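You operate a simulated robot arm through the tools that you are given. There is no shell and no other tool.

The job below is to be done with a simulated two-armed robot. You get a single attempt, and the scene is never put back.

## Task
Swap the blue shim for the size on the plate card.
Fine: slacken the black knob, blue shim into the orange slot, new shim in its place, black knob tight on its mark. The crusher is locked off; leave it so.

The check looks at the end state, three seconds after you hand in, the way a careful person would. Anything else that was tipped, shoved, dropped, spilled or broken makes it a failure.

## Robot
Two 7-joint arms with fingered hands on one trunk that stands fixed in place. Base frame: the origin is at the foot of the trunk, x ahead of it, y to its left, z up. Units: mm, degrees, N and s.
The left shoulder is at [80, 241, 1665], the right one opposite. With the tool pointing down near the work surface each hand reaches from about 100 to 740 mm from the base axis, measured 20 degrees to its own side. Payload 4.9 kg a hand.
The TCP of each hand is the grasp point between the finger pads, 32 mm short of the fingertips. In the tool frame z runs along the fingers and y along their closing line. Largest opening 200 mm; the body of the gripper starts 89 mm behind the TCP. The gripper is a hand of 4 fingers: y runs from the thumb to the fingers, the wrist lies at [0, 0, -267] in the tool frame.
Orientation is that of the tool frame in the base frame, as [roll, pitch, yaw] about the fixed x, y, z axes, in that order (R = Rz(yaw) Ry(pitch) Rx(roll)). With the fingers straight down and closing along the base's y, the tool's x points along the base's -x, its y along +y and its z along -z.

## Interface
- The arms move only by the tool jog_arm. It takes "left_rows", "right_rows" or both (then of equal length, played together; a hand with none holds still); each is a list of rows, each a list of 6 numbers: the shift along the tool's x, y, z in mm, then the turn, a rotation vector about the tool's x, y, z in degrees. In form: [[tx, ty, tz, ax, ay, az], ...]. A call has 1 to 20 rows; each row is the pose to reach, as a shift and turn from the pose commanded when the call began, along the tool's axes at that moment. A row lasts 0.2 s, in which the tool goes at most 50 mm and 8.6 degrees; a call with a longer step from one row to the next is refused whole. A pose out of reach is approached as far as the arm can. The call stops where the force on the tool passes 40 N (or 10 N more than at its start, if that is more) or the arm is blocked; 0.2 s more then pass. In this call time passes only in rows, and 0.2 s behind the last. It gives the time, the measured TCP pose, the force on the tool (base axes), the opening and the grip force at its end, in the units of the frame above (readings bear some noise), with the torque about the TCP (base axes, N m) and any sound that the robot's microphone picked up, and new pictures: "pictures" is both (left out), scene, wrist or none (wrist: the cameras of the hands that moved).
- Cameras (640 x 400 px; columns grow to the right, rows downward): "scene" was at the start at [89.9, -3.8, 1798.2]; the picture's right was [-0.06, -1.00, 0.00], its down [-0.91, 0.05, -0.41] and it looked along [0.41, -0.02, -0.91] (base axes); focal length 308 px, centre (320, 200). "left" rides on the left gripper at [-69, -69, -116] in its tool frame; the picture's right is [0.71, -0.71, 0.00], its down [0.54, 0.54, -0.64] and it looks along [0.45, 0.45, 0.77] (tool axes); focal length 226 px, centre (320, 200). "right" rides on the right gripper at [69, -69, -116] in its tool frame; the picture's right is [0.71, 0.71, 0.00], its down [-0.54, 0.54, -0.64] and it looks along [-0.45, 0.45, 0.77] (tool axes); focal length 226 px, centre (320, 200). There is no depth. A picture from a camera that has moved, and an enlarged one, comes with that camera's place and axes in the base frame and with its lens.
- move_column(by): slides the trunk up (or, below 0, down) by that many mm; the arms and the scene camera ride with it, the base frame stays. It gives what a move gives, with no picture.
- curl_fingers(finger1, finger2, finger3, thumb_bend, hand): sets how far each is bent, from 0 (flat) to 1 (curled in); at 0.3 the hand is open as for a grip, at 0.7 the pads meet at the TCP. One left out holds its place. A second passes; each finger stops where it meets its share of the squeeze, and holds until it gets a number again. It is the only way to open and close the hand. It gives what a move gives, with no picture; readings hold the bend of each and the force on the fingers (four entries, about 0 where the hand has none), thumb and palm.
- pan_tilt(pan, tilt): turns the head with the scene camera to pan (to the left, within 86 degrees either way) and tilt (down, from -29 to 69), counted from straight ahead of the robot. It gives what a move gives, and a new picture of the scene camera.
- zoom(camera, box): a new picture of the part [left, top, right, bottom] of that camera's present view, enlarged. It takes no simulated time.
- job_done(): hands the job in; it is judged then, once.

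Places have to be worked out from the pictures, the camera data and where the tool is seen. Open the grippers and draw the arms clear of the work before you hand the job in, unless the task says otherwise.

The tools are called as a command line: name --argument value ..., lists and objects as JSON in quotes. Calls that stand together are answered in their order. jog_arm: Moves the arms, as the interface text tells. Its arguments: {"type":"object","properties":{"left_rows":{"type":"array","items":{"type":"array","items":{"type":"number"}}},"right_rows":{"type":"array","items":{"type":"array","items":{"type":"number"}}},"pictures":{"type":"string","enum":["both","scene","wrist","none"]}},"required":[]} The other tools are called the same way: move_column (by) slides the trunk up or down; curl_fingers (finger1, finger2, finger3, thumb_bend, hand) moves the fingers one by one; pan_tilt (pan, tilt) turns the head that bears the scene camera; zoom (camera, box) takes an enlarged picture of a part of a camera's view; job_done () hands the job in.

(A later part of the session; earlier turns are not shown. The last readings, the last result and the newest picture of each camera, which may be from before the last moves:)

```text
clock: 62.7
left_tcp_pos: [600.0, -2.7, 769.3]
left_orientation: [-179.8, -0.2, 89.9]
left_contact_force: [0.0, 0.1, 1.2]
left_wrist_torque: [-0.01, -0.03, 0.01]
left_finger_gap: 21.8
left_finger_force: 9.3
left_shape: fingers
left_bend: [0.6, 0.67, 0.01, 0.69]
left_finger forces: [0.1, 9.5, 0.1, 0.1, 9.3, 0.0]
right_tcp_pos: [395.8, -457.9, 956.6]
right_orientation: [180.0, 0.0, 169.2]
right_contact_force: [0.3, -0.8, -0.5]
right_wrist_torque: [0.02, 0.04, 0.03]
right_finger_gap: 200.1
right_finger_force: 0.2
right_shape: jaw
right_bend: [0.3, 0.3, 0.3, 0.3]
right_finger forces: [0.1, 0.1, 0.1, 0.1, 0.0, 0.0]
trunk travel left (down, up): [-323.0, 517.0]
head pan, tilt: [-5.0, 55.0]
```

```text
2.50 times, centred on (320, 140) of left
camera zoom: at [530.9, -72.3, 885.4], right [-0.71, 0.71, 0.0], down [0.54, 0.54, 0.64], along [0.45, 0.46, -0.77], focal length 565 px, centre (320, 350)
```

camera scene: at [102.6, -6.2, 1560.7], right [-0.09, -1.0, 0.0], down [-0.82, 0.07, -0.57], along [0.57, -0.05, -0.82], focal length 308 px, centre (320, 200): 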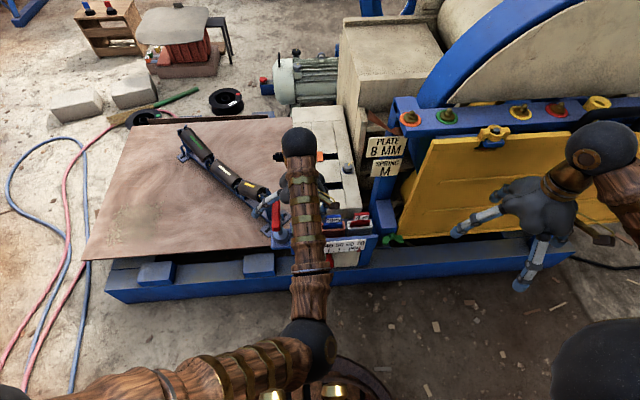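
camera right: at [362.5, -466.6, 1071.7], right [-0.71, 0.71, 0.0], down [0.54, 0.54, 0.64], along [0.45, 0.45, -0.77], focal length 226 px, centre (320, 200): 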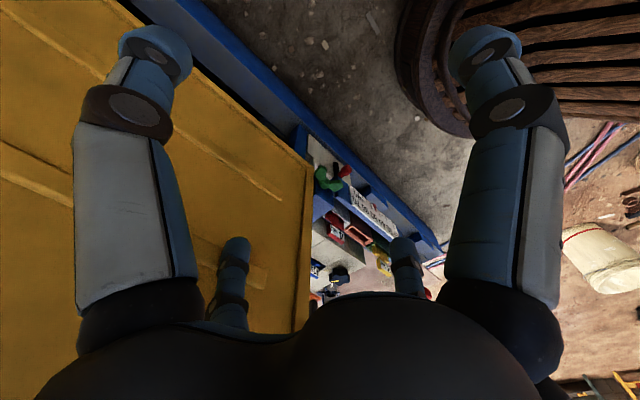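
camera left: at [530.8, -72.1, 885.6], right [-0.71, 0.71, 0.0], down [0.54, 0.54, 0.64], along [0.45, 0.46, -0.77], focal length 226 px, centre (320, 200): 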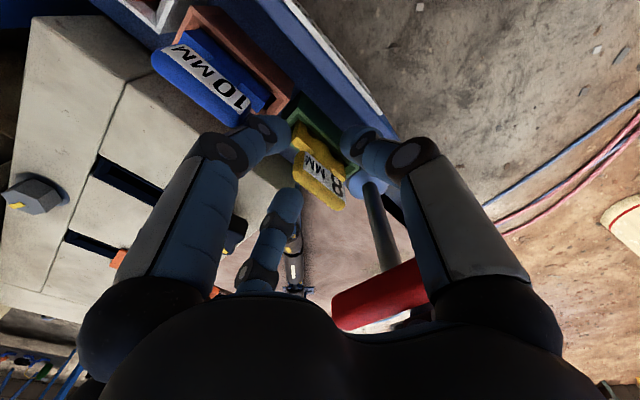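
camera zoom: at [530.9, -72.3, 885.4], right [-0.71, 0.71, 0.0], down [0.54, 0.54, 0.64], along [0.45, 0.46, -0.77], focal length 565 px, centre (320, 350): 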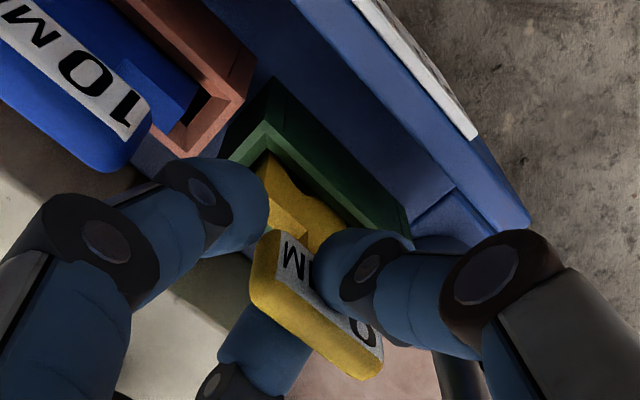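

Same pinch as on the blue one (9.4 N). I lift slowly straight up.

jog_arm --left_rows '[[0, 0, -5, 0, 0, 0], [0, 0, -12, 0, 0, 0], [0, 0, -22, 0, 0, 0], [0, 0, -36, 0, 0, 0], [0, 0, -55, 0, 0, 0], [0, 0, -75, 0, 0, 0], [0, 0, -95, 0, 0, 0], [0, 0, -120, 0, 0, 0], [0, 0, -145, 0, 0, 0]]' --pictures "both"

zoom --camera "left" --box '[250, 60, 390, 200]'

```text
clock: 64.7
left_tcp_pos: [598.1, -2.9, 914.0]
left_orientation: [-179.8, -0.2, 89.9]
left_contact_force: [-0.2, -1.0, -3.0]
left_wrist_torque: [-0.02, -0.01, -0.02]
left_finger_gap: 21.7
left_finger_force: 9.6
left_shape: fingers
left_bend: [0.6, 0.67, 0.01, 0.69]
left_finger forces: [0.1, 9.3, 0.1, 0.0, 9.3, 0.0]
right_tcp_pos: [395.0, -457.5, 955.1]
right_orientation: [180.0, 0.0, 169.1]
right_contact_force: [0.8, -0.1, -0.3]
right_wrist_torque: [0.03, 0.01, -0.05]
right_finger_gap: 199.8
right_finger_force: 0.1
right_shape: jaw
right_bend: [0.3, 0.3, 0.3, 0.3]
right_finger forces: [0.0, 0.0, 0.0, 0.0, 0.1, 0.0]
trunk travel left (down, up): [-323.0, 517.0]
head pan, tilt: [-5.0, 55.0]
camera scene: at [102.0, -7.4, 1560.6], right [-0.09, -1.0, 0.0], down [-0.82, 0.07, -0.57], along [0.57, -0.05, -0.82], focal length 308 px, centre (320, 200)
camera left: at [531.3, -73.0, 1029.6], right [-0.71, 0.71, 0.0], down [0.54, 0.54, 0.64], along [0.45, 0.46, -0.77], focal length 226 px, centre (320, 200)
```

scene: 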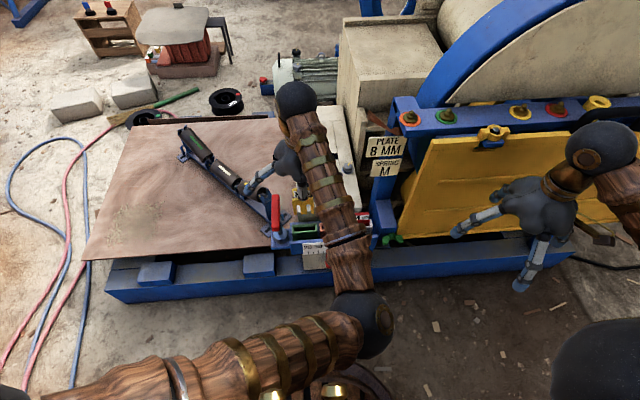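
left: 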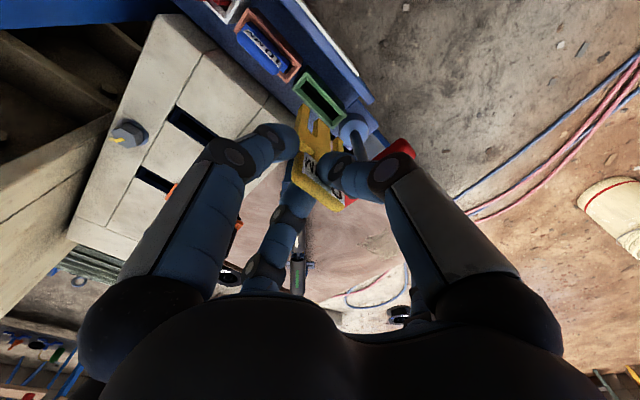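

```text
2.86 times, centred on (320, 130) of left
camera zoom: at [531.3, -73.0, 1029.6], right [-0.71, 0.71, 0.0], down [0.54, 0.54, 0.64], along [0.45, 0.46, -0.77], focal length 646 px, centre (320, 400)
```

zoom: 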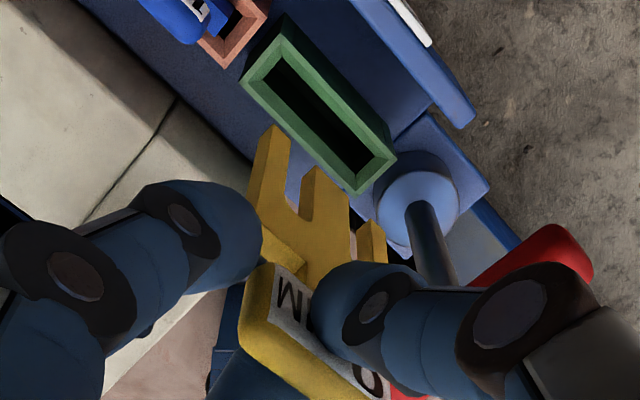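

The yellow shim is out cleanly. I bring finger1 and finger3 onto its ends to steady it, then carry it at this height to above the block pocket.

curl_fingers --hand "left" --finger1 0.64 --finger3 0.64

jog_arm --left_rows '[[-12, 20, 0, 0, 0, 0], [-24, 40, 0, 0, 0, 0], [-37, 60, 0, 0, 0, 0], [-49, 80, 0, 0, 0, 0], [-61, 100, 0, 0, 0, 0], [-73, 120, 0, 0, 0, 0], [-86, 140, 0, 0, 0, 0], [-98, 161, 0, 0, 0, 0]]' --pictures "both"

zoom --camera "left" --box '[264, 70, 392, 150]'

```text
clock: 65.7
left_tcp_pos: [599.0, -3.9, 914.6]
left_orientation: [-179.9, -0.2, 89.8]
left_contact_force: [-0.3, 0.6, -3.0]
left_wrist_torque: [0.01, 0.03, -0.03]
left_finger_gap: 18.2
left_finger_force: 14.0
left_shape: fingers
left_bend: [0.62, 0.67, 0.6, 0.69]
left_finger forces: [4.0, 9.3, 5.1, 0.1, 9.4, 0.0]
right_tcp_pos: [395.1, -457.9, 956.0]
right_orientation: [180.0, 0.0, 169.3]
right_contact_force: [-0.4, 0.4, 0.0]
right_wrist_torque: [0.01, 0.01, -0.01]
right_finger_gap: 200.1
right_finger_force: 0.2
right_shape: jaw
right_bend: [0.3, 0.3, 0.3, 0.3]
right_finger forces: [0.1, 0.1, 0.1, 0.0, 0.0, 0.0]
trunk travel left (down, up): [-323.0, 517.0]
head pan, tilt: [-5.0, 55.0]
```

```text
clock: 67.5
left_tcp_pos: [759.9, -102.3, 914.1]
left_orientation: [-179.8, -0.2, 90.0]
left_contact_force: [0.3, 0.3, -3.3]
left_wrist_torque: [0.0, 0.0, -0.03]
left_finger_gap: 18.5
left_finger_force: 13.7
left_shape: fingers
left_bend: [0.62, 0.67, 0.61, 0.69]
left_finger forces: [4.0, 9.3, 5.0, 0.0, 9.5, 0.1]
right_tcp_pos: [397.2, -458.4, 955.6]
right_orientation: [180.0, -0.1, 169.1]
right_contact_force: [0.2, 0.7, 0.5]
right_wrist_torque: [-0.03, 0.01, 0.05]
right_finger_gap: 200.0
right_finger_force: 0.1
right_shape: jaw
right_bend: [0.3, 0.3, 0.3, 0.3]
right_finger forces: [0.0, 0.0, 0.1, 0.1, 0.0, 0.0]
trunk travel left (down, up): [-323.0, 517.0]
head pan, tilt: [-5.0, 55.0]
camera scene: at [103.4, -7.0, 1560.6], right [-0.09, -1.0, 0.0], down [-0.82, 0.07, -0.57], along [0.57, -0.05, -0.82], focal length 308 px, centre (320, 200)
camera left: at [692.4, -171.4, 1029.5], right [-0.71, 0.71, 0.0], down [0.54, 0.54, 0.64], along [0.45, 0.46, -0.77], focal length 226 px, centre (320, 200)
```

scene: 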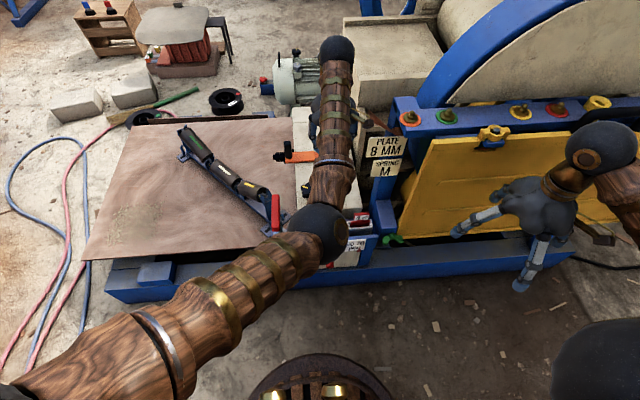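
left: 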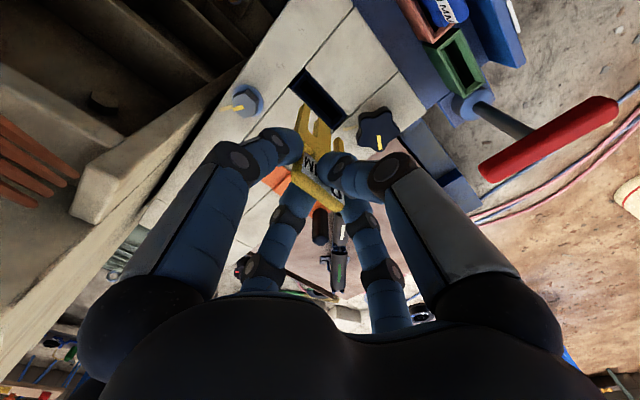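

```text
5.00 times, centred on (328, 110) of left
camera zoom: at [692.4, -171.4, 1029.5], right [-0.71, 0.71, 0.0], down [0.54, 0.54, 0.64], along [0.45, 0.46, -0.77], focal length 1130 px, centre (280, 650)
```

zoom: 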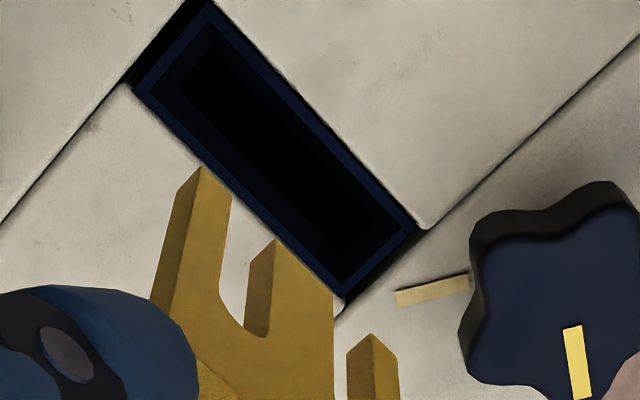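

The pocket outline is centred at ≈(761.4,-101.5); the yellow shim (same prong geometry, bottom at TCP−127) is at ≈(758.6,-100.9). I nudge (+1.2,-0.6) and lower 82 mm to just above the pocket.

jog_arm --left_rows '[[-0.6, 1.2, 20, 0, 0, 0], [-0.6, 1.2, 42, 0, 0, 0], [-0.6, 1.2, 64, 0, 0, 0], [-0.6, 1.2, 80, 0, 0, 0]]' --pictures "wrist"

zoom --camera "left" --box '[264, 70, 392, 150]'

```text
clock: 68.5
left_tcp_pos: [760.5, -100.0, 833.5]
left_orientation: [-179.8, -0.1, 89.9]
left_contact_force: [0.4, 0.1, -2.4]
left_wrist_torque: [-0.03, -0.03, -0.01]
left_finger_gap: 18.5
left_finger_force: 13.7
left_shape: fingers
left_bend: [0.62, 0.67, 0.61, 0.69]
left_finger forces: [4.1, 9.4, 5.1, 0.0, 9.3, 0.0]
right_tcp_pos: [396.4, -458.0, 955.9]
right_orientation: [180.0, -0.1, 169.2]
right_contact_force: [-1.3, -0.5, 0.5]
right_wrist_torque: [-0.05, 0.03, -0.01]
right_finger_gap: 199.8
right_finger_force: 0.1
right_shape: jaw
right_bend: [0.3, 0.3, 0.3, 0.3]
right_finger forces: [0.1, 0.0, 0.0, 0.0, 0.1, 0.0]
trunk travel left (down, up): [-323.0, 517.0]
head pan, tilt: [-5.0, 55.0]
camera left: at [694.3, -170.5, 948.6], right [-0.71, 0.71, 0.0], down [0.54, 0.54, 0.64], along [0.45, 0.46, -0.77], focal length 226 px, centre (320, 200)
```

left: 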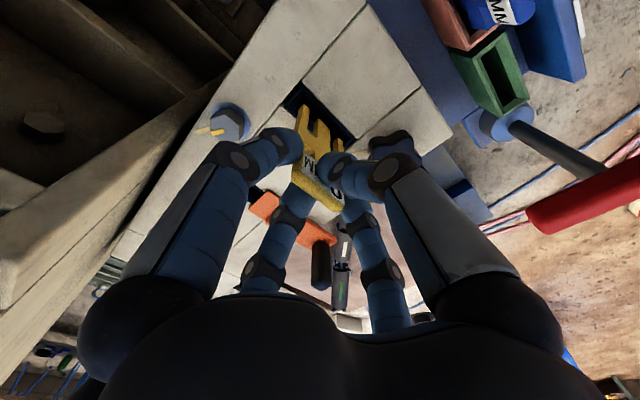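

```text
5.00 times, centred on (328, 110) of left
camera zoom: at [694.3, -170.5, 948.6], right [-0.71, 0.71, 0.0], down [0.54, 0.54, 0.64], along [0.45, 0.46, -0.77], focal length 1130 px, centre (280, 650)
```

zoom: 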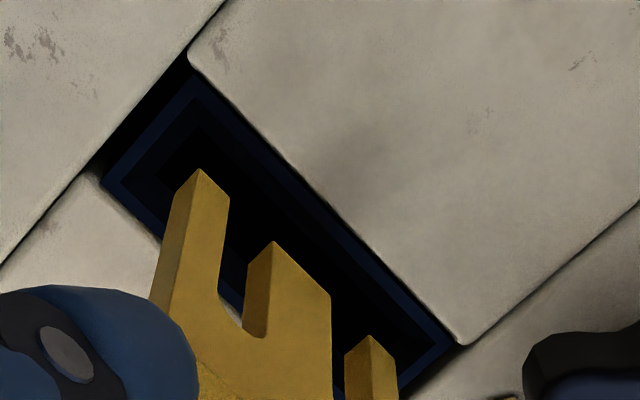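

The prongs are centred in the pocket (shim x 757–764 in 747–776; y −130 to −70 in −142 to −60). I lower 60 mm into it.

jog_arm --left_rows '[[0, 0, 8, 0, 0, 0], [0, 0, 17, 0, 0, 0], [0, 0, 26, 0, 0, 0], [0, 0, 35, 0, 0, 0], [0, 0, 44, 0, 0, 0], [0, 0, 53, 0, 0, 0], [0, 0, 62, 0, 0, 0]]' --pictures "wrist"

zoom --camera "left" --box '[220, 60, 420, 220]'

```text
clock: 70.1
left_tcp_pos: [760.5, -102.0, 770.6]
left_orientation: [-179.9, -0.2, 89.9]
left_contact_force: [0.5, -0.4, -2.6]
left_wrist_torque: [-0.04, 0.0, -0.03]
left_finger_gap: 18.5
left_finger_force: 13.7
left_shape: fingers
left_bend: [0.62, 0.67, 0.61, 0.69]
left_finger forces: [4.0, 9.4, 5.0, 0.1, 9.2, 0.1]
right_tcp_pos: [397.0, -458.4, 955.5]
right_orientation: [180.0, -0.1, 169.2]
right_contact_force: [0.3, -0.5, -0.2]
right_wrist_torque: [0.02, 0.0, -0.01]
right_finger_gap: 200.0
right_finger_force: 0.1
right_shape: jaw
right_bend: [0.3, 0.3, 0.3, 0.3]
right_finger forces: [0.0, 0.0, 0.0, 0.0, 0.1, 0.0]
trunk travel left (down, up): [-323.0, 517.0]
head pan, tilt: [-5.0, 55.0]
camera left: at [693.9, -172.0, 886.3], right [-0.71, 0.71, 0.0], down [0.54, 0.54, 0.64], along [0.45, 0.46, -0.77], focal length 226 px, centre (320, 200)
```

left: 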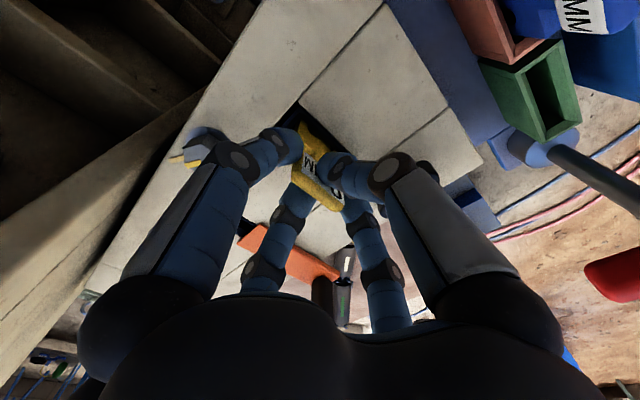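

```text
2.50 times, centred on (320, 140) of left
camera zoom: at [693.9, -172.0, 886.3], right [-0.71, 0.71, 0.0], down [0.54, 0.54, 0.64], along [0.45, 0.46, -0.77], focal length 565 px, centre (320, 350)
```

zoom: 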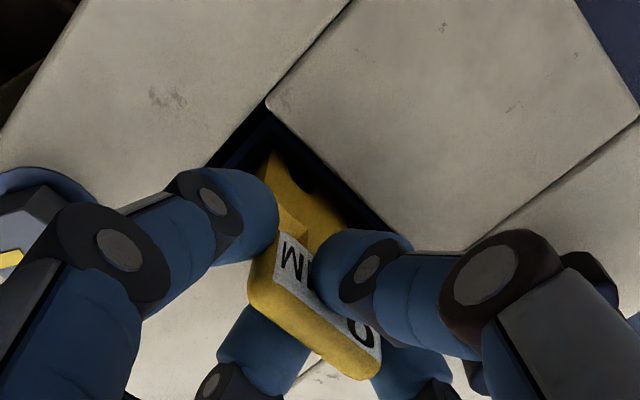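

Sliding in with no side load. I lower 12 mm more, then creep.

jog_arm --left_rows '[[0, 0, 5, 0, 0, 0], [0, 0, 10, 0, 0, 0], [0, 0, 14, 0, 0, 0]]' --pictures "none"

```text
clock: 70.9
left_tcp_pos: [761.5, -102.5, 757.6]
left_orientation: [180.0, -0.1, 89.9]
left_contact_force: [0.2, 0.4, -2.5]
left_wrist_torque: [-0.03, 0.01, 0.01]
left_finger_gap: 18.4
left_finger_force: 13.8
left_shape: fingers
left_bend: [0.62, 0.67, 0.61, 0.69]
left_finger forces: [3.9, 9.3, 5.1, 0.1, 9.4, 0.1]
right_tcp_pos: [395.6, -457.2, 956.6]
right_orientation: [180.0, -0.1, 169.1]
right_contact_force: [-0.6, 0.0, 0.3]
right_wrist_torque: [-0.02, -0.01, -0.01]
right_finger_gap: 200.2
right_finger_force: 0.1
right_shape: jaw
right_bend: [0.3, 0.3, 0.3, 0.3]
right_finger forces: [0.1, 0.0, 0.1, 0.0, 0.1, 0.1]
trunk travel left (down, up): [-323.0, 517.0]
head pan, tilt: [-5.0, 55.0]
```

Still free at z≈757; creeping down in 2 mm rows.

jog_arm --left_rows '[[0, 0, 2, 0, 0, 0], [0, 0, 4, 0, 0, 0]]' --pictures "none"

```text
clock: 71.5
left_tcp_pos: [761.5, -102.8, 752.9]
left_orientation: [-179.9, -0.1, 89.9]
left_contact_force: [-0.6, -0.8, -2.9]
left_wrist_torque: [0.03, -0.01, -0.02]
left_finger_gap: 18.2
left_finger_force: 13.2
left_shape: fingers
left_bend: [0.62, 0.67, 0.61, 0.69]
left_finger forces: [4.0, 9.4, 5.0, 0.0, 9.3, 0.1]
right_tcp_pos: [395.5, -457.2, 956.1]
right_orientation: [-180.0, -0.1, 169.2]
right_contact_force: [-0.4, -0.5, -0.7]
right_wrist_torque: [0.01, 0.0, -0.02]
right_finger_gap: 200.2
right_finger_force: 0.2
right_shape: jaw
right_bend: [0.3, 0.3, 0.3, 0.3]
right_finger forces: [0.1, 0.0, 0.1, 0.0, 0.0, 0.0]
trunk travel left (down, up): [-323.0, 517.0]
head pan, tilt: [-5.0, 55.0]
```

Expected seat is about z 750–751; I creep 2 mm.

jog_arm --left_rows '[[0, 0, 1, 0, 0, 0], [0, 0, 2, 0, 0, 0]]' --pictures "none"

```text
clock: 72.1
left_tcp_pos: [762.6, -102.0, 751.8]
left_orientation: [-179.8, -0.1, 89.9]
left_contact_force: [1.0, 0.1, -3.3]
left_wrist_torque: [0.03, 0.0, 0.01]
left_finger_gap: 18.4
left_finger_force: 13.6
left_shape: fingers
left_bend: [0.62, 0.67, 0.61, 0.69]
left_finger forces: [3.9, 9.4, 5.0, 0.0, 9.3, 0.0]
right_tcp_pos: [395.9, -457.3, 956.8]
right_orientation: [-180.0, -0.2, 169.2]
right_contact_force: [-0.6, -0.9, 0.5]
right_wrist_torque: [-0.01, 0.02, 0.03]
right_finger_gap: 199.8
right_finger_force: 0.1
right_shape: jaw
right_bend: [0.3, 0.3, 0.3, 0.3]
right_finger forces: [0.0, 0.0, 0.0, 0.1, 0.0, 0.1]
trunk travel left (down, up): [-323.0, 517.0]
head pan, tilt: [-5.0, 55.0]
```

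No floor contact yet; another 2 mm.

jog_arm --left_rows '[[0, 0, 1, 0, 0, 0], [0, 0, 2, 0, 0, 0]]' --pictures "wrist"

zoom --camera "left" --box '[220, 60, 420, 220]'

```text
clock: 72.7
left_tcp_pos: [761.3, -101.5, 749.7]
left_orientation: [-179.8, -0.3, 89.9]
left_contact_force: [-0.4, 0.2, -2.2]
left_wrist_torque: [0.01, 0.0, 0.02]
left_finger_gap: 18.3
left_finger_force: 14.3
left_shape: fingers
left_bend: [0.62, 0.67, 0.61, 0.69]
left_finger forces: [4.1, 9.4, 5.0, 0.0, 9.5, 0.0]
right_tcp_pos: [394.9, -457.6, 957.0]
right_orientation: [-180.0, -0.1, 169.1]
right_contact_force: [-0.5, -0.4, 0.3]
right_wrist_torque: [0.0, 0.02, 0.02]
right_finger_gap: 199.9
right_finger_force: 0.1
right_shape: jaw
right_bend: [0.3, 0.3, 0.3, 0.3]
right_finger forces: [0.0, 0.0, 0.1, 0.0, 0.1, 0.0]
trunk travel left (down, up): [-323.0, 517.0]
head pan, tilt: [-5.0, 55.0]
camera left: at [694.1, -171.6, 864.9], right [-0.71, 0.71, 0.0], down [0.54, 0.54, 0.64], along [0.45, 0.46, -0.77], focal length 226 px, centre (320, 200)
```

left: 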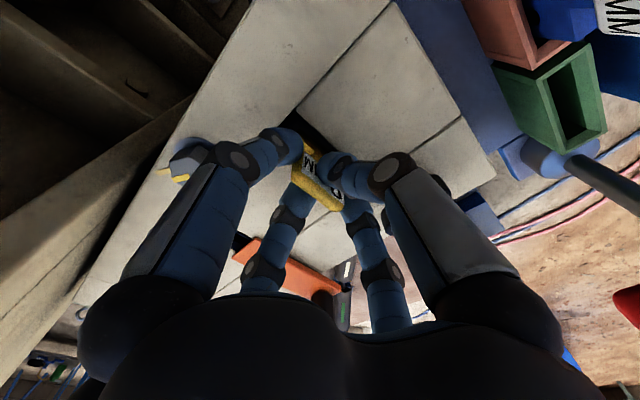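

```text
2.50 times, centred on (320, 140) of left
camera zoom: at [694.1, -171.6, 864.9], right [-0.71, 0.71, 0.0], down [0.54, 0.54, 0.64], along [0.45, 0.46, -0.77], focal length 565 px, centre (320, 350)
```

zoom: 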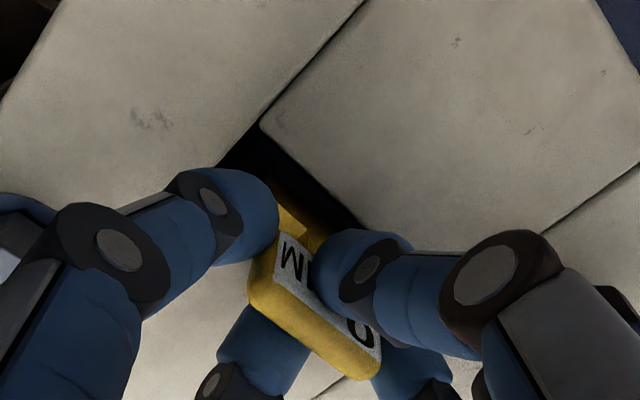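

Still hanging free at 749.7 (tips ~6 mm above the block). I continue creeping 1 mm at a time.

jog_arm --left_rows '[[0, 0, 1, 0, 0, 0], [0, 0, 2, 0, 0, 0]]' --pictures "none"

```text
clock: 73.3
left_tcp_pos: [762.1, -101.7, 749.5]
left_orientation: [-179.8, -0.2, 89.8]
left_contact_force: [0.1, -2.4, 5.3]
left_wrist_torque: [-0.01, 0.04, 0.0]
left_finger_gap: 18.4
left_finger_force: 15.8
left_shape: fingers
left_bend: [0.62, 0.67, 0.61, 0.69]
left_finger forces: [4.4, 10.3, 5.3, 0.0, 10.7, 0.0]
right_tcp_pos: [394.4, -457.0, 957.1]
right_orientation: [179.9, 0.0, 169.2]
right_contact_force: [-0.3, -0.1, 0.6]
right_wrist_torque: [-0.01, 0.01, -0.03]
right_finger_gap: 200.0
right_finger_force: 0.0
right_shape: jaw
right_bend: [0.3, 0.3, 0.3, 0.3]
right_finger forces: [0.0, 0.0, 0.0, 0.0, 0.0, 0.0]
trunk travel left (down, up): [-323.0, 517.0]
head pan, tilt: [-5.0, 55.0]
```

Floor contact (+5.3 N) at z≈749, the same height as the blue one had. I release the ends, then the pinch.

curl_fingers --hand "left" --finger1 0.57 --finger3 0.57

curl_fingers --hand "left" --finger2 0.6 --thumb_bend 0.6

zoom --camera "left" --box '[220, 60, 420, 220]'

```text
clock: 74.3
left_tcp_pos: [760.5, -101.9, 747.7]
left_orientation: [-179.9, -0.1, 90.0]
left_contact_force: [0.8, -2.8, 6.4]
left_wrist_torque: [-0.08, -0.05, 0.0]
left_finger_gap: 30.8
left_finger_force: 11.6
left_shape: fingers
left_bend: [0.56, 0.66, 0.56, 0.71]
left_finger forces: [0.0, 11.5, 0.0, 0.1, 11.8, 0.0]
right_tcp_pos: [395.7, -457.3, 956.5]
right_orientation: [179.9, 0.0, 169.2]
right_contact_force: [0.4, 0.1, 0.3]
right_wrist_torque: [-0.02, -0.01, -0.02]
right_finger_gap: 200.1
right_finger_force: 0.1
right_shape: jaw
right_bend: [0.3, 0.3, 0.3, 0.3]
right_finger forces: [0.0, 0.0, 0.1, 0.0, 0.1, 0.0]
trunk travel left (down, up): [-323.0, 517.0]
head pan, tilt: [-5.0, 55.0]
```

```text
clock: 75.3
left_tcp_pos: [761.1, -101.5, 747.1]
left_orientation: [-179.9, -0.2, 89.9]
left_contact_force: [-0.4, 0.6, 0.2]
left_wrist_torque: [0.03, 0.02, -0.03]
left_finger_gap: 40.4
left_finger_force: 0.1
left_shape: fingers
left_bend: [0.56, 0.6, 0.56, 0.6]
left_finger forces: [0.0, 0.1, 0.1, 0.0, 0.0, 0.1]
right_tcp_pos: [395.5, -457.6, 956.9]
right_orientation: [179.9, 0.1, 169.2]
right_contact_force: [0.5, -0.1, -0.2]
right_wrist_torque: [0.01, -0.03, 0.03]
right_finger_gap: 200.0
right_finger_force: 0.2
right_shape: jaw
right_bend: [0.3, 0.3, 0.3, 0.3]
right_finger forces: [0.0, 0.1, 0.0, 0.1, 0.1, 0.0]
trunk travel left (down, up): [-323.0, 517.0]
head pan, tilt: [-5.0, 55.0]
```

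```text
2.50 times, centred on (320, 140) of left
camera zoom: at [694.0, -171.5, 863.0], right [-0.71, 0.71, 0.0], down [0.54, 0.54, 0.64], along [0.45, 0.46, -0.77], focal length 565 px, centre (320, 350)
```

zoom: 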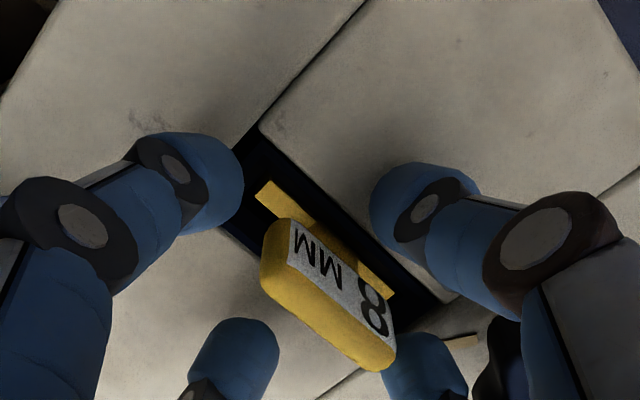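

Released; the yellow shim stays in the pocket. I lift the hand straight up and inspect.

jog_arm --left_rows '[[0, 0, -8, 0, 0, 0], [0, 0, -18, 0, 0, 0], [0, 0, -35, 0, 0, 0], [0, 0, -60, 0, 0, 0], [0, 0, -90, 0, 0, 0], [0, 0, -130, 0, 0, 0]]' --pictures "both"

zoom --camera "left" --box '[250, 60, 410, 160]'

zoom --camera "scene" --box '[280, 150, 380, 250]'

```text
clock: 76.7
left_tcp_pos: [760.7, -101.3, 877.1]
left_orientation: [-180.0, -0.1, 89.9]
left_contact_force: [-1.5, 0.2, -0.2]
left_wrist_torque: [0.0, 0.02, 0.02]
left_finger_gap: 40.3
left_finger_force: 0.1
left_shape: fingers
left_bend: [0.56, 0.6, 0.56, 0.6]
left_finger forces: [0.0, 0.1, 0.0, 0.0, 0.0, 0.0]
right_tcp_pos: [395.6, -458.1, 956.6]
right_orientation: [-180.0, 0.0, 169.2]
right_contact_force: [-0.5, 0.5, -0.8]
right_wrist_torque: [-0.03, 0.02, -0.01]
right_finger_gap: 199.9
right_finger_force: 0.0
right_shape: jaw
right_bend: [0.3, 0.3, 0.3, 0.3]
right_finger forces: [0.0, 0.0, 0.0, 0.0, 0.1, 0.0]
trunk travel left (down, up): [-323.0, 517.0]
head pan, tilt: [-5.0, 55.0]
camera scene: at [101.8, -6.9, 1560.6], right [-0.09, -1.0, 0.0], down [-0.82, 0.07, -0.57], along [0.57, -0.05, -0.82], focal length 308 px, centre (320, 200)
camera left: at [693.5, -170.9, 992.4], right [-0.71, 0.71, 0.0], down [0.54, 0.54, 0.64], along [0.45, 0.46, -0.77], focal length 226 px, centre (320, 200)
```

scene: 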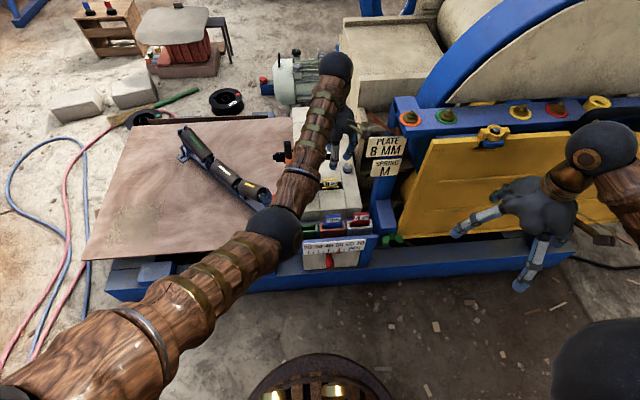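
left: 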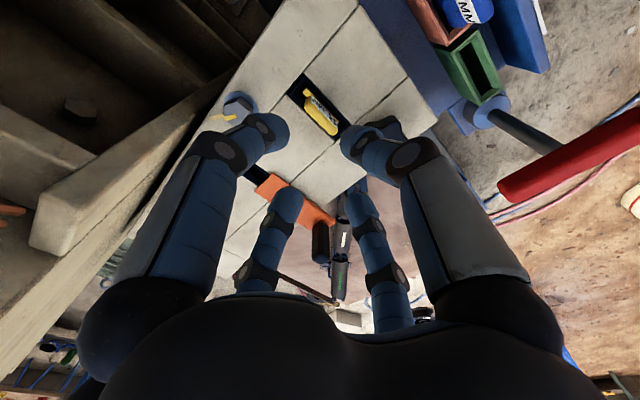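

```text
4.00 times, centred on (330, 110) of left
camera zoom: at [693.5, -170.9, 992.4], right [-0.71, 0.71, 0.0], down [0.54, 0.54, 0.64], along [0.45, 0.46, -0.77], focal length 904 px, centre (280, 560)
```

zoom: 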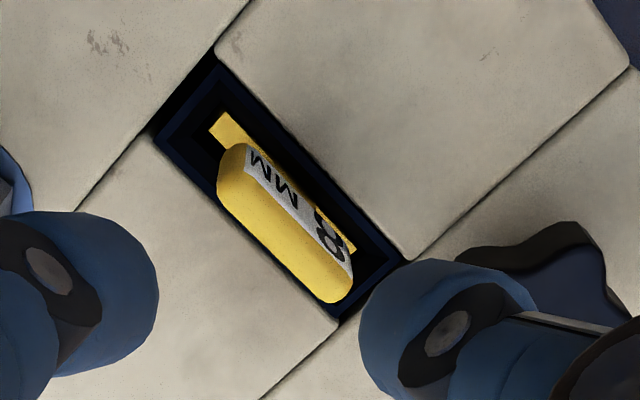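

```text
4.00 times, centred on (330, 200) of scene
camera zoom: at [101.8, -6.9, 1560.6], right [-0.09, -1.0, 0.0], down [-0.82, 0.07, -0.57], along [0.57, -0.05, -0.82], focal length 1232 px, centre (280, 200)
```

zoom: 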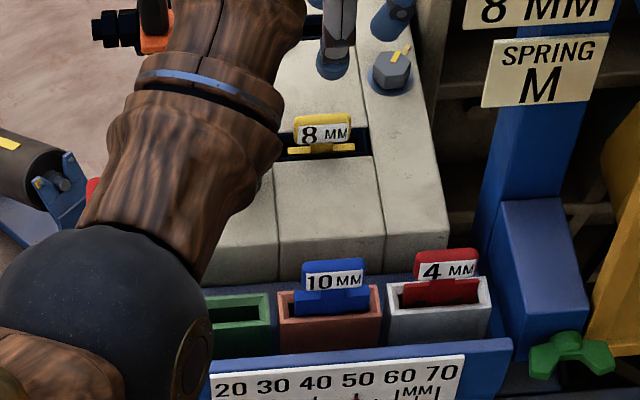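

The yellow 8 mm shim is seated in the block, the blue 10 mm in the orange slot. Now I open to 0.5 and go back over the knob at yaw 150, the orientation where I left it.

curl_fingers --hand "left" --finger1 0.5 --finger2 0.5 --finger3 0.5 --thumb_bend 0.5

jog_arm --left_rows '[[9, -4, 0, 0, 0, -7.5], [19, -8, 0, 0, 0, -15], [28, -13, 0, 0, 0, -22.5], [38, -17, 0, 0, 0, -30], [47, -21, 0, 0, 0, -37.5], [57, -25, 0, 0, 0, -45], [66, -29, 0, 0, 0, -52.5], [76, -33.5, 0, 0, 0, -60]]' --pictures "both"

zoom --camera "left" --box '[240, 40, 400, 140]'

```text
clock: 77.7
left_tcp_pos: [760.9, -100.6, 875.3]
left_orientation: [-179.9, -0.1, 89.9]
left_contact_force: [-0.5, -1.0, 1.1]
left_wrist_torque: [0.01, 0.01, -0.02]
left_finger_gap: 68.9
left_finger_force: 0.1
left_shape: fingers
left_bend: [0.5, 0.5, 0.5, 0.5]
left_finger forces: [0.0, 0.0, 0.0, 0.0, 0.1, 0.0]
right_tcp_pos: [396.2, -457.5, 956.4]
right_orientation: [179.9, 0.0, 169.3]
right_contact_force: [-0.3, -1.0, 0.7]
right_wrist_torque: [-0.01, 0.01, -0.01]
right_finger_gap: 199.9
right_finger_force: 0.1
right_shape: jaw
right_bend: [0.3, 0.3, 0.3, 0.3]
right_finger forces: [0.0, 0.1, 0.0, 0.0, 0.0, 0.0]
trunk travel left (down, up): [-323.0, 517.0]
head pan, tilt: [-5.0, 55.0]
```

```text
clock: 79.5
left_tcp_pos: [728.3, -24.3, 876.5]
left_orientation: [180.0, -0.2, 150.0]
left_contact_force: [-0.7, 0.9, -0.2]
left_wrist_torque: [0.02, -0.04, -0.01]
left_finger_gap: 68.8
left_finger_force: 0.1
left_shape: fingers
left_bend: [0.5, 0.5, 0.5, 0.5]
left_finger forces: [0.0, 0.0, 0.1, 0.0, 0.1, 0.0]
right_tcp_pos: [395.5, -457.0, 955.2]
right_orientation: [179.9, 0.0, 169.2]
right_contact_force: [0.6, -0.6, -0.1]
right_wrist_torque: [0.02, -0.04, 0.0]
right_finger_gap: 200.0
right_finger_force: 0.0
right_shape: jaw
right_bend: [0.3, 0.3, 0.3, 0.3]
right_finger forces: [0.1, 0.0, 0.0, 0.0, 0.0, 0.1]
trunk travel left (down, up): [-323.0, 517.0]
head pan, tilt: [-5.0, 55.0]
camera scene: at [102.1, -6.6, 1560.7], right [-0.09, -1.0, 0.0], down [-0.82, 0.07, -0.57], along [0.57, -0.05, -0.82], focal length 308 px, centre (320, 200)
camera left: at [754.8, -120.4, 992.1], right [-0.97, -0.26, 0.0], down [-0.2, 0.74, 0.65], along [-0.17, 0.62, -0.76], focal length 226 px, centre (320, 200)
```

scene: 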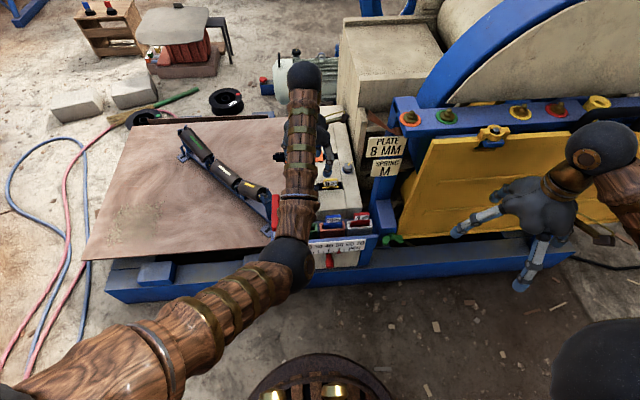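
left: 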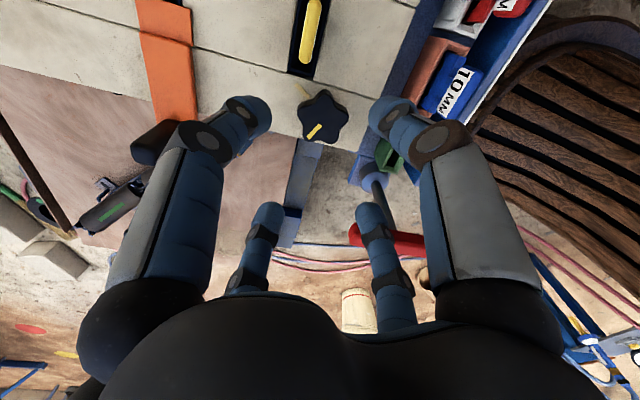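

```text
4.00 times, centred on (320, 90) of left
camera zoom: at [754.8, -120.4, 992.1], right [-0.97, -0.26, 0.0], down [-0.2, 0.74, 0.65], along [-0.17, 0.62, -0.76], focal length 904 px, centre (320, 640)
```

zoom: 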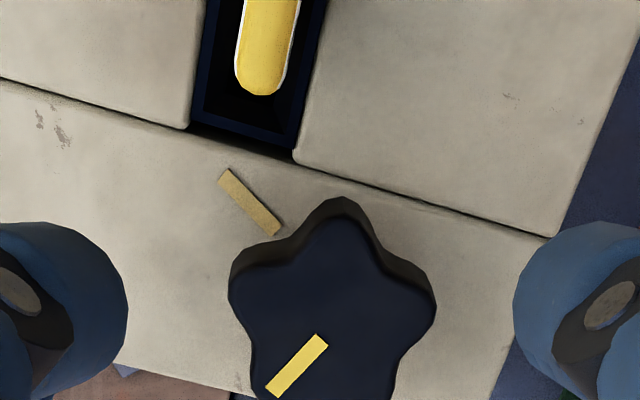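

The pointer is still at ≈60°, centre ≈(726.8,-24.9). I correct (-2.7,+1.2) and descend to the earlier gripping height (z≈749).

jog_arm --left_rows '[[2.9, -0.3, 20, 0, 0, 0], [2.9, -0.3, 45, 0, 0, 0], [2.9, -0.3, 70, 0, 0, 0], [2.9, -0.3, 90, 0, 0, 0], [2.9, -0.3, 108, 0, 0, 0], [2.9, -0.3, 120, 0, 0, 0], [2.9, -0.3, 127, 0, 0, 0]]' --pictures "wrist"

zoom --camera "left" --box '[220, 60, 420, 250]'

```text
clock: 81.1
left_tcp_pos: [725.1, -26.0, 750.9]
left_orientation: [179.9, -0.2, 149.9]
left_contact_force: [0.1, 0.0, -0.4]
left_wrist_torque: [-0.03, 0.0, 0.01]
left_finger_gap: 68.8
left_finger_force: 0.0
left_shape: fingers
left_bend: [0.5, 0.5, 0.5, 0.5]
left_finger forces: [0.0, 0.0, 0.0, 0.1, 0.0, 0.0]
right_tcp_pos: [396.1, -457.8, 955.1]
right_orientation: [179.9, 0.0, 169.2]
right_contact_force: [-0.1, 0.3, 0.6]
right_wrist_torque: [0.01, 0.02, 0.01]
right_finger_gap: 200.1
right_finger_force: 0.1
right_shape: jaw
right_bend: [0.3, 0.3, 0.3, 0.3]
right_finger forces: [0.0, 0.0, 0.0, 0.1, 0.0, 0.1]
trunk travel left (down, up): [-323.0, 517.0]
head pan, tilt: [-5.0, 55.0]
camera left: at [752.3, -120.8, 865.4], right [-0.97, -0.26, 0.0], down [-0.2, 0.74, 0.65], along [-0.17, 0.62, -0.76], focal length 226 px, centre (320, 200)
```

left: 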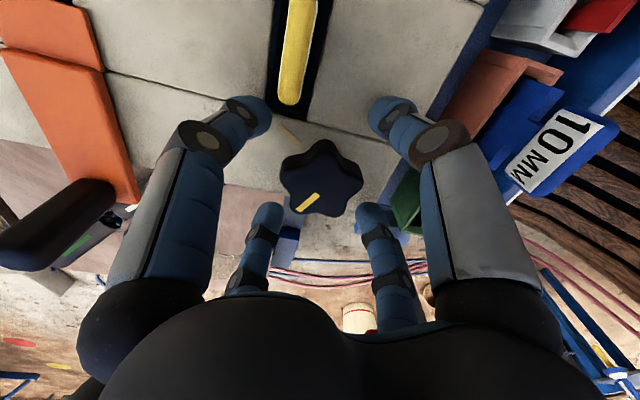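

```text
2.11 times, centred on (320, 155) of left
camera zoom: at [752.3, -120.8, 865.4], right [-0.97, -0.26, 0.0], down [-0.2, 0.74, 0.65], along [-0.17, 0.62, -0.76], focal length 476 px, centre (320, 295)
```

zoom: 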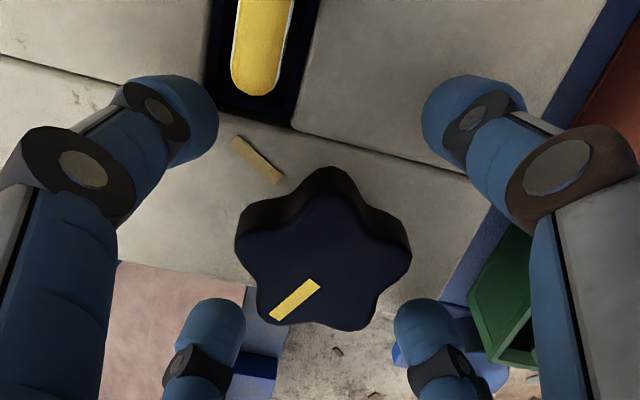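

The knob sits centred just as in the first grip. I close all four fingers on it.

curl_fingers --hand "left" --finger1 0.57 --finger2 0.57 --finger3 0.57 --thumb_bend 0.57

curl_fingers --hand "left" --finger1 0.65 --finger2 0.65 --finger3 0.65 --thumb_bend 0.65

zoom --camera "left" --box '[220, 60, 420, 250]'

```text
clock: 82.1
left_tcp_pos: [725.3, -26.2, 751.1]
left_orientation: [179.9, -0.1, 149.9]
left_contact_force: [0.0, -0.2, -0.1]
left_wrist_torque: [0.01, 0.02, -0.02]
left_finger_gap: 47.9
left_finger_force: 0.1
left_shape: fingers
left_bend: [0.56, 0.56, 0.56, 0.56]
left_finger forces: [0.1, 0.1, 0.1, 0.0, 0.0, 0.0]
right_tcp_pos: [395.9, -457.5, 956.8]
right_orientation: [180.0, 0.0, 169.3]
right_contact_force: [0.1, -0.3, -0.1]
right_wrist_torque: [0.02, 0.03, -0.03]
right_finger_gap: 200.0
right_finger_force: 0.1
right_shape: jaw
right_bend: [0.3, 0.3, 0.3, 0.3]
right_finger forces: [0.1, 0.0, 0.0, 0.1, 0.0, 0.1]
trunk travel left (down, up): [-323.0, 517.0]
head pan, tilt: [-5.0, 55.0]
```

```text
clock: 83.1
left_tcp_pos: [725.4, -26.4, 751.3]
left_orientation: [179.9, -0.1, 149.9]
left_contact_force: [-1.3, -2.5, 3.0]
left_wrist_torque: [-0.1, 0.05, 0.0]
left_finger_gap: 34.2
left_finger_force: 16.1
left_shape: fingers
left_bend: [0.61, 0.6, 0.6, 0.61]
left_finger forces: [6.2, 7.3, 7.0, 0.1, 10.8, 0.0]
right_tcp_pos: [395.8, -458.1, 957.3]
right_orientation: [180.0, 0.1, 169.1]
right_contact_force: [0.1, -0.4, -0.2]
right_wrist_torque: [0.03, 0.02, -0.01]
right_finger_gap: 200.0
right_finger_force: 0.1
right_shape: jaw
right_bend: [0.3, 0.3, 0.3, 0.3]
right_finger forces: [0.0, 0.1, 0.0, 0.1, 0.1, 0.0]
trunk travel left (down, up): [-323.0, 517.0]
head pan, tilt: [-5.0, 55.0]
```

```text
2.11 times, centred on (320, 155) of left
camera zoom: at [751.9, -121.4, 866.2], right [-0.97, -0.26, 0.0], down [-0.2, 0.74, 0.65], along [-0.17, 0.62, -0.76], focal length 476 px, centre (320, 295)
```

zoom: 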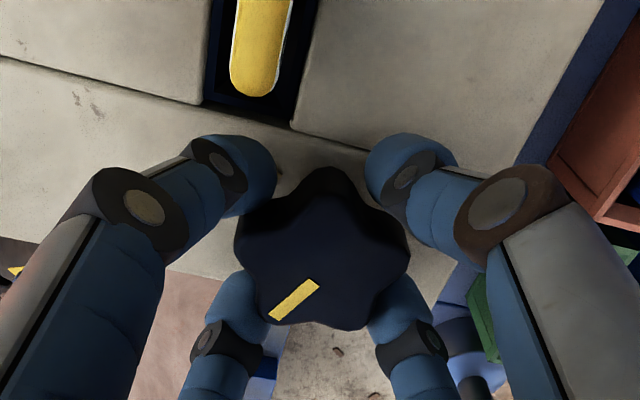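

The grip is firm. I turn clockwise 80° first, towards the mark.

jog_arm --left_rows '[[0, 0, 0, 0, 0, 7], [0, 0, 0, 0, 0, 14], [0, 0, 0, 0, 0, 21], [0, 0, 0, 0, 0, 28], [0, 0, 0, 0, 0, 35], [0, 0, 0, 0, 0, 42], [0, 0, 0, 0, 0, 50], [0, 0, 0, 0, 0, 58], [0, 0, 0, 0, 0, 66], [0, 0, 0, 0, 0, 73], [0, 0, 0, 0, 0, 80]]' --pictures "both"

zoom --camera "left" --box '[220, 60, 420, 250]'

```text
clock: 85.5
left_tcp_pos: [724.4, -25.2, 751.2]
left_orientation: [-179.8, -0.1, 69.7]
left_contact_force: [-4.9, -6.8, -0.6]
left_wrist_torque: [-0.23, 0.16, 0.03]
left_finger_gap: 35.2
left_finger_force: 15.7
left_shape: fingers
left_bend: [0.61, 0.6, 0.61, 0.61]
left_finger forces: [8.1, 7.6, 5.7, 0.1, 9.7, 0.0]
right_tcp_pos: [394.1, -457.6, 955.6]
right_orientation: [179.9, 0.0, 169.3]
right_contact_force: [0.5, 0.1, -1.0]
right_wrist_torque: [-0.01, 0.0, 0.02]
right_finger_gap: 200.2
right_finger_force: 0.0
right_shape: jaw
right_bend: [0.3, 0.3, 0.3, 0.3]
right_finger forces: [0.0, 0.1, 0.1, 0.0, 0.0, 0.0]
trunk travel left (down, up): [-323.0, 517.0]
head pan, tilt: [-5.0, 55.0]
camera scene: at [101.7, -7.2, 1560.7], right [-0.09, -1.0, 0.0], down [-0.82, 0.07, -0.57], along [0.57, -0.05, -0.82], focal length 308 px, centre (320, 200)
camera left: at [638.2, -66.4, 866.9], right [-0.42, 0.91, 0.0], down [0.7, 0.32, 0.64], along [0.58, 0.27, -0.77], focal length 226 px, centre (320, 200)
```

scene: 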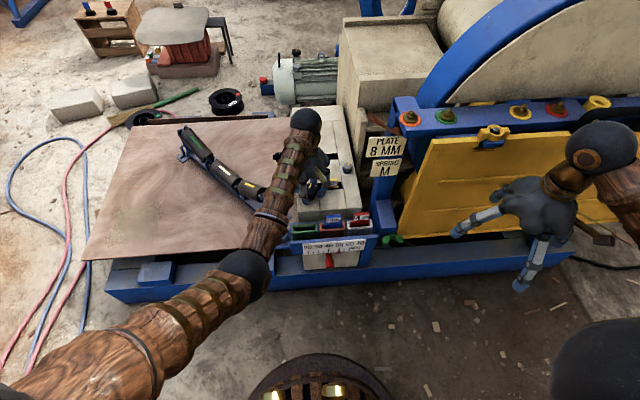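
left: 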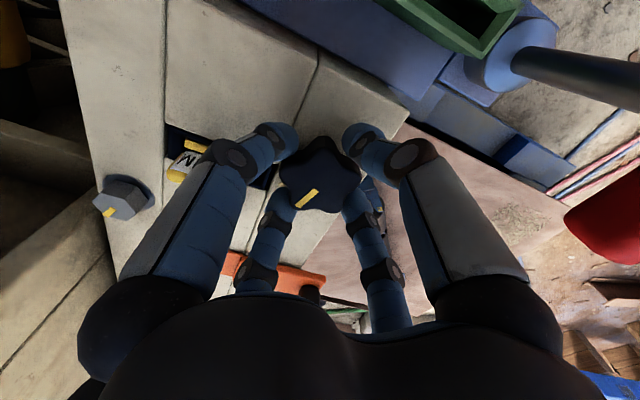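

```text
2.11 times, centred on (320, 155) of left
camera zoom: at [638.2, -66.4, 866.9], right [-0.42, 0.91, 0.0], down [0.7, 0.32, 0.64], along [0.58, 0.27, -0.77], focal length 476 px, centre (320, 295)
```

zoom: 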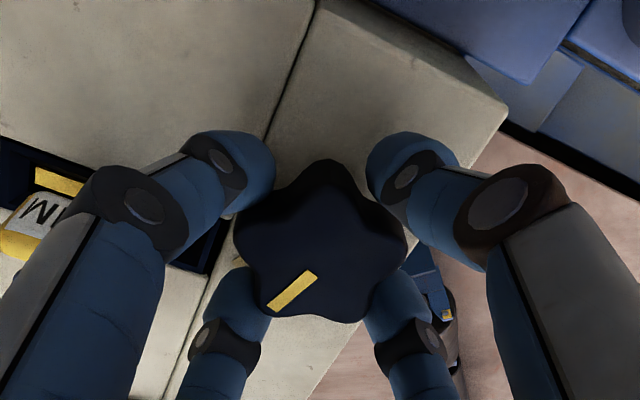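

No slip: the pointer reads ≈-20°. I turn another 10° and check the torque and picture.

jog_arm --left_rows '[[0, 0, 0, 0, 0, 5], [0, 0, 0, 0, 0, 10]]' --pictures "wrist"

zoom --camera "left" --box '[270, 110, 370, 180]'

```text
clock: 86.1
left_tcp_pos: [725.3, -24.3, 750.0]
left_orientation: [-179.7, -0.1, 59.7]
left_contact_force: [-5.3, -4.3, 0.4]
left_wrist_torque: [-0.18, 0.24, 0.04]
left_finger_gap: 35.3
left_finger_force: 15.0
left_shape: fingers
left_bend: [0.61, 0.6, 0.61, 0.61]
left_finger forces: [8.2, 7.3, 5.8, 0.0, 9.4, 0.1]
right_tcp_pos: [395.0, -457.9, 956.2]
right_orientation: [180.0, 0.0, 169.2]
right_contact_force: [-0.4, -0.7, 0.0]
right_wrist_torque: [0.02, 0.0, -0.01]
right_finger_gap: 200.0
right_finger_force: 0.1
right_shape: jaw
right_bend: [0.3, 0.3, 0.3, 0.3]
right_finger forces: [0.1, 0.0, 0.1, 0.0, 0.0, 0.1]
trunk travel left (down, up): [-323.0, 517.0]
head pan, tilt: [-5.0, 55.0]
camera left: at [632.7, -50.5, 866.9], right [-0.26, 0.97, 0.0], down [0.74, 0.19, 0.64], along [0.62, 0.17, -0.77], focal length 226 px, centre (320, 200)
```

left: 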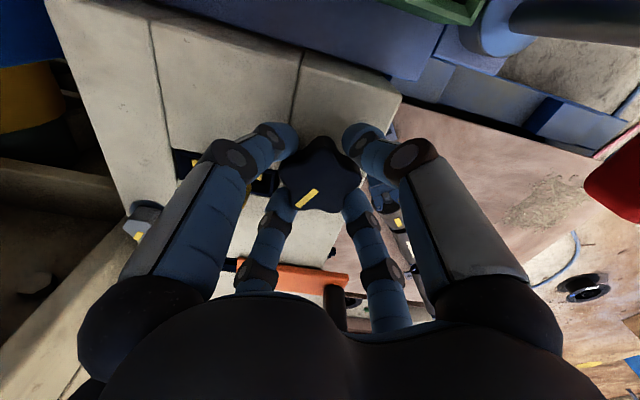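

```text
5.71 times, centred on (320, 145) of left
camera zoom: at [632.7, -50.5, 866.9], right [-0.26, 0.97, 0.0], down [0.74, 0.19, 0.64], along [0.62, 0.17, -0.77], focal length 1292 px, centre (320, 514)
```

zoom: 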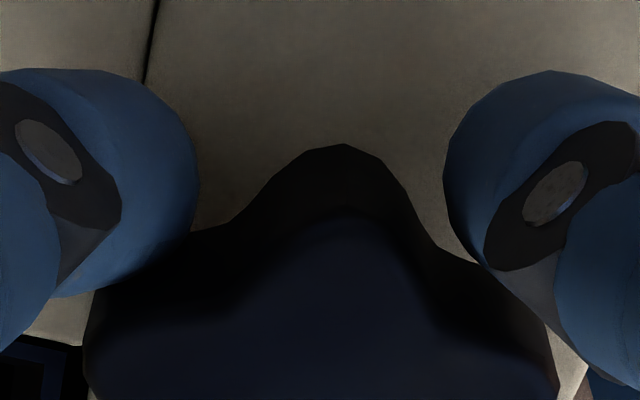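

The pointer is near -30°, still no stop felt. I turn the remaining ~4° to line up with the mark (≈-34°).

jog_arm --left_rows '[[0, 0, 0, 0, 0, 2], [0, 0, 0, 0, 0, 4]]' --pictures "wrist"

zoom --camera "left" --box '[260, 120, 380, 220]'

```text
clock: 86.7
left_tcp_pos: [726.3, -24.2, 750.7]
left_orientation: [-179.8, -0.1, 55.8]
left_contact_force: [-7.7, -2.2, 3.1]
left_wrist_torque: [-0.11, 0.22, 0.03]
left_finger_gap: 35.2
left_finger_force: 15.1
left_shape: fingers
left_bend: [0.61, 0.6, 0.61, 0.61]
left_finger forces: [8.2, 7.1, 6.0, 0.1, 10.0, 0.0]
right_tcp_pos: [395.5, -458.4, 956.6]
right_orientation: [180.0, 0.0, 169.2]
right_contact_force: [0.9, 1.0, 0.7]
right_wrist_torque: [-0.02, -0.04, 0.0]
right_finger_gap: 199.9
right_finger_force: 0.0
right_shape: jaw
right_bend: [0.3, 0.3, 0.3, 0.3]
right_finger forces: [0.0, 0.0, 0.0, 0.0, 0.0, 0.1]
trunk travel left (down, up): [-323.0, 517.0]
head pan, tilt: [-5.0, 55.0]
camera left: at [631.2, -44.0, 866.7], right [-0.19, 0.98, 0.0], down [0.75, 0.14, 0.64], along [0.63, 0.12, -0.77], focal length 226 px, centre (320, 200)
```

left: 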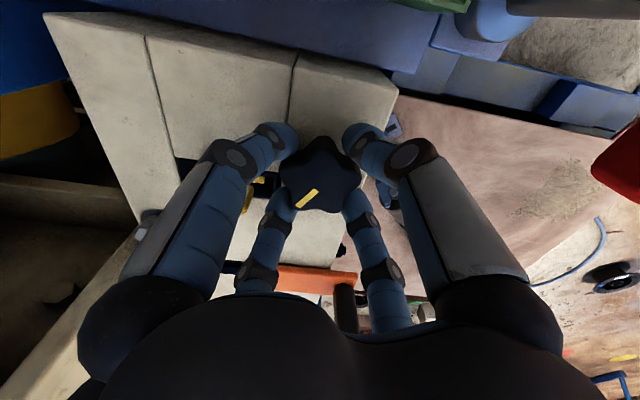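

```text
4.00 times, centred on (320, 170) of left
camera zoom: at [631.2, -44.0, 866.7], right [-0.19, 0.98, 0.0], down [0.75, 0.14, 0.64], along [0.63, 0.12, -0.77], focal length 904 px, centre (320, 320)
```

zoom: 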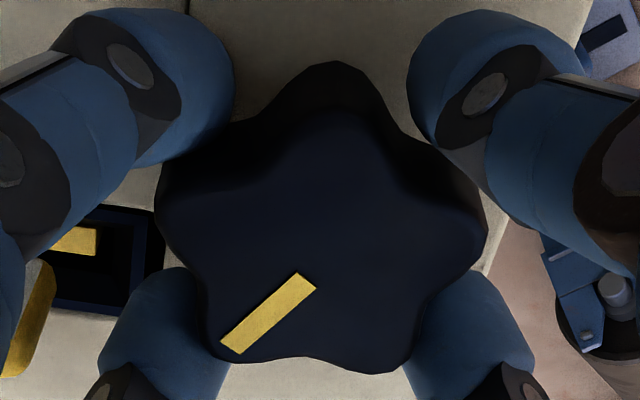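

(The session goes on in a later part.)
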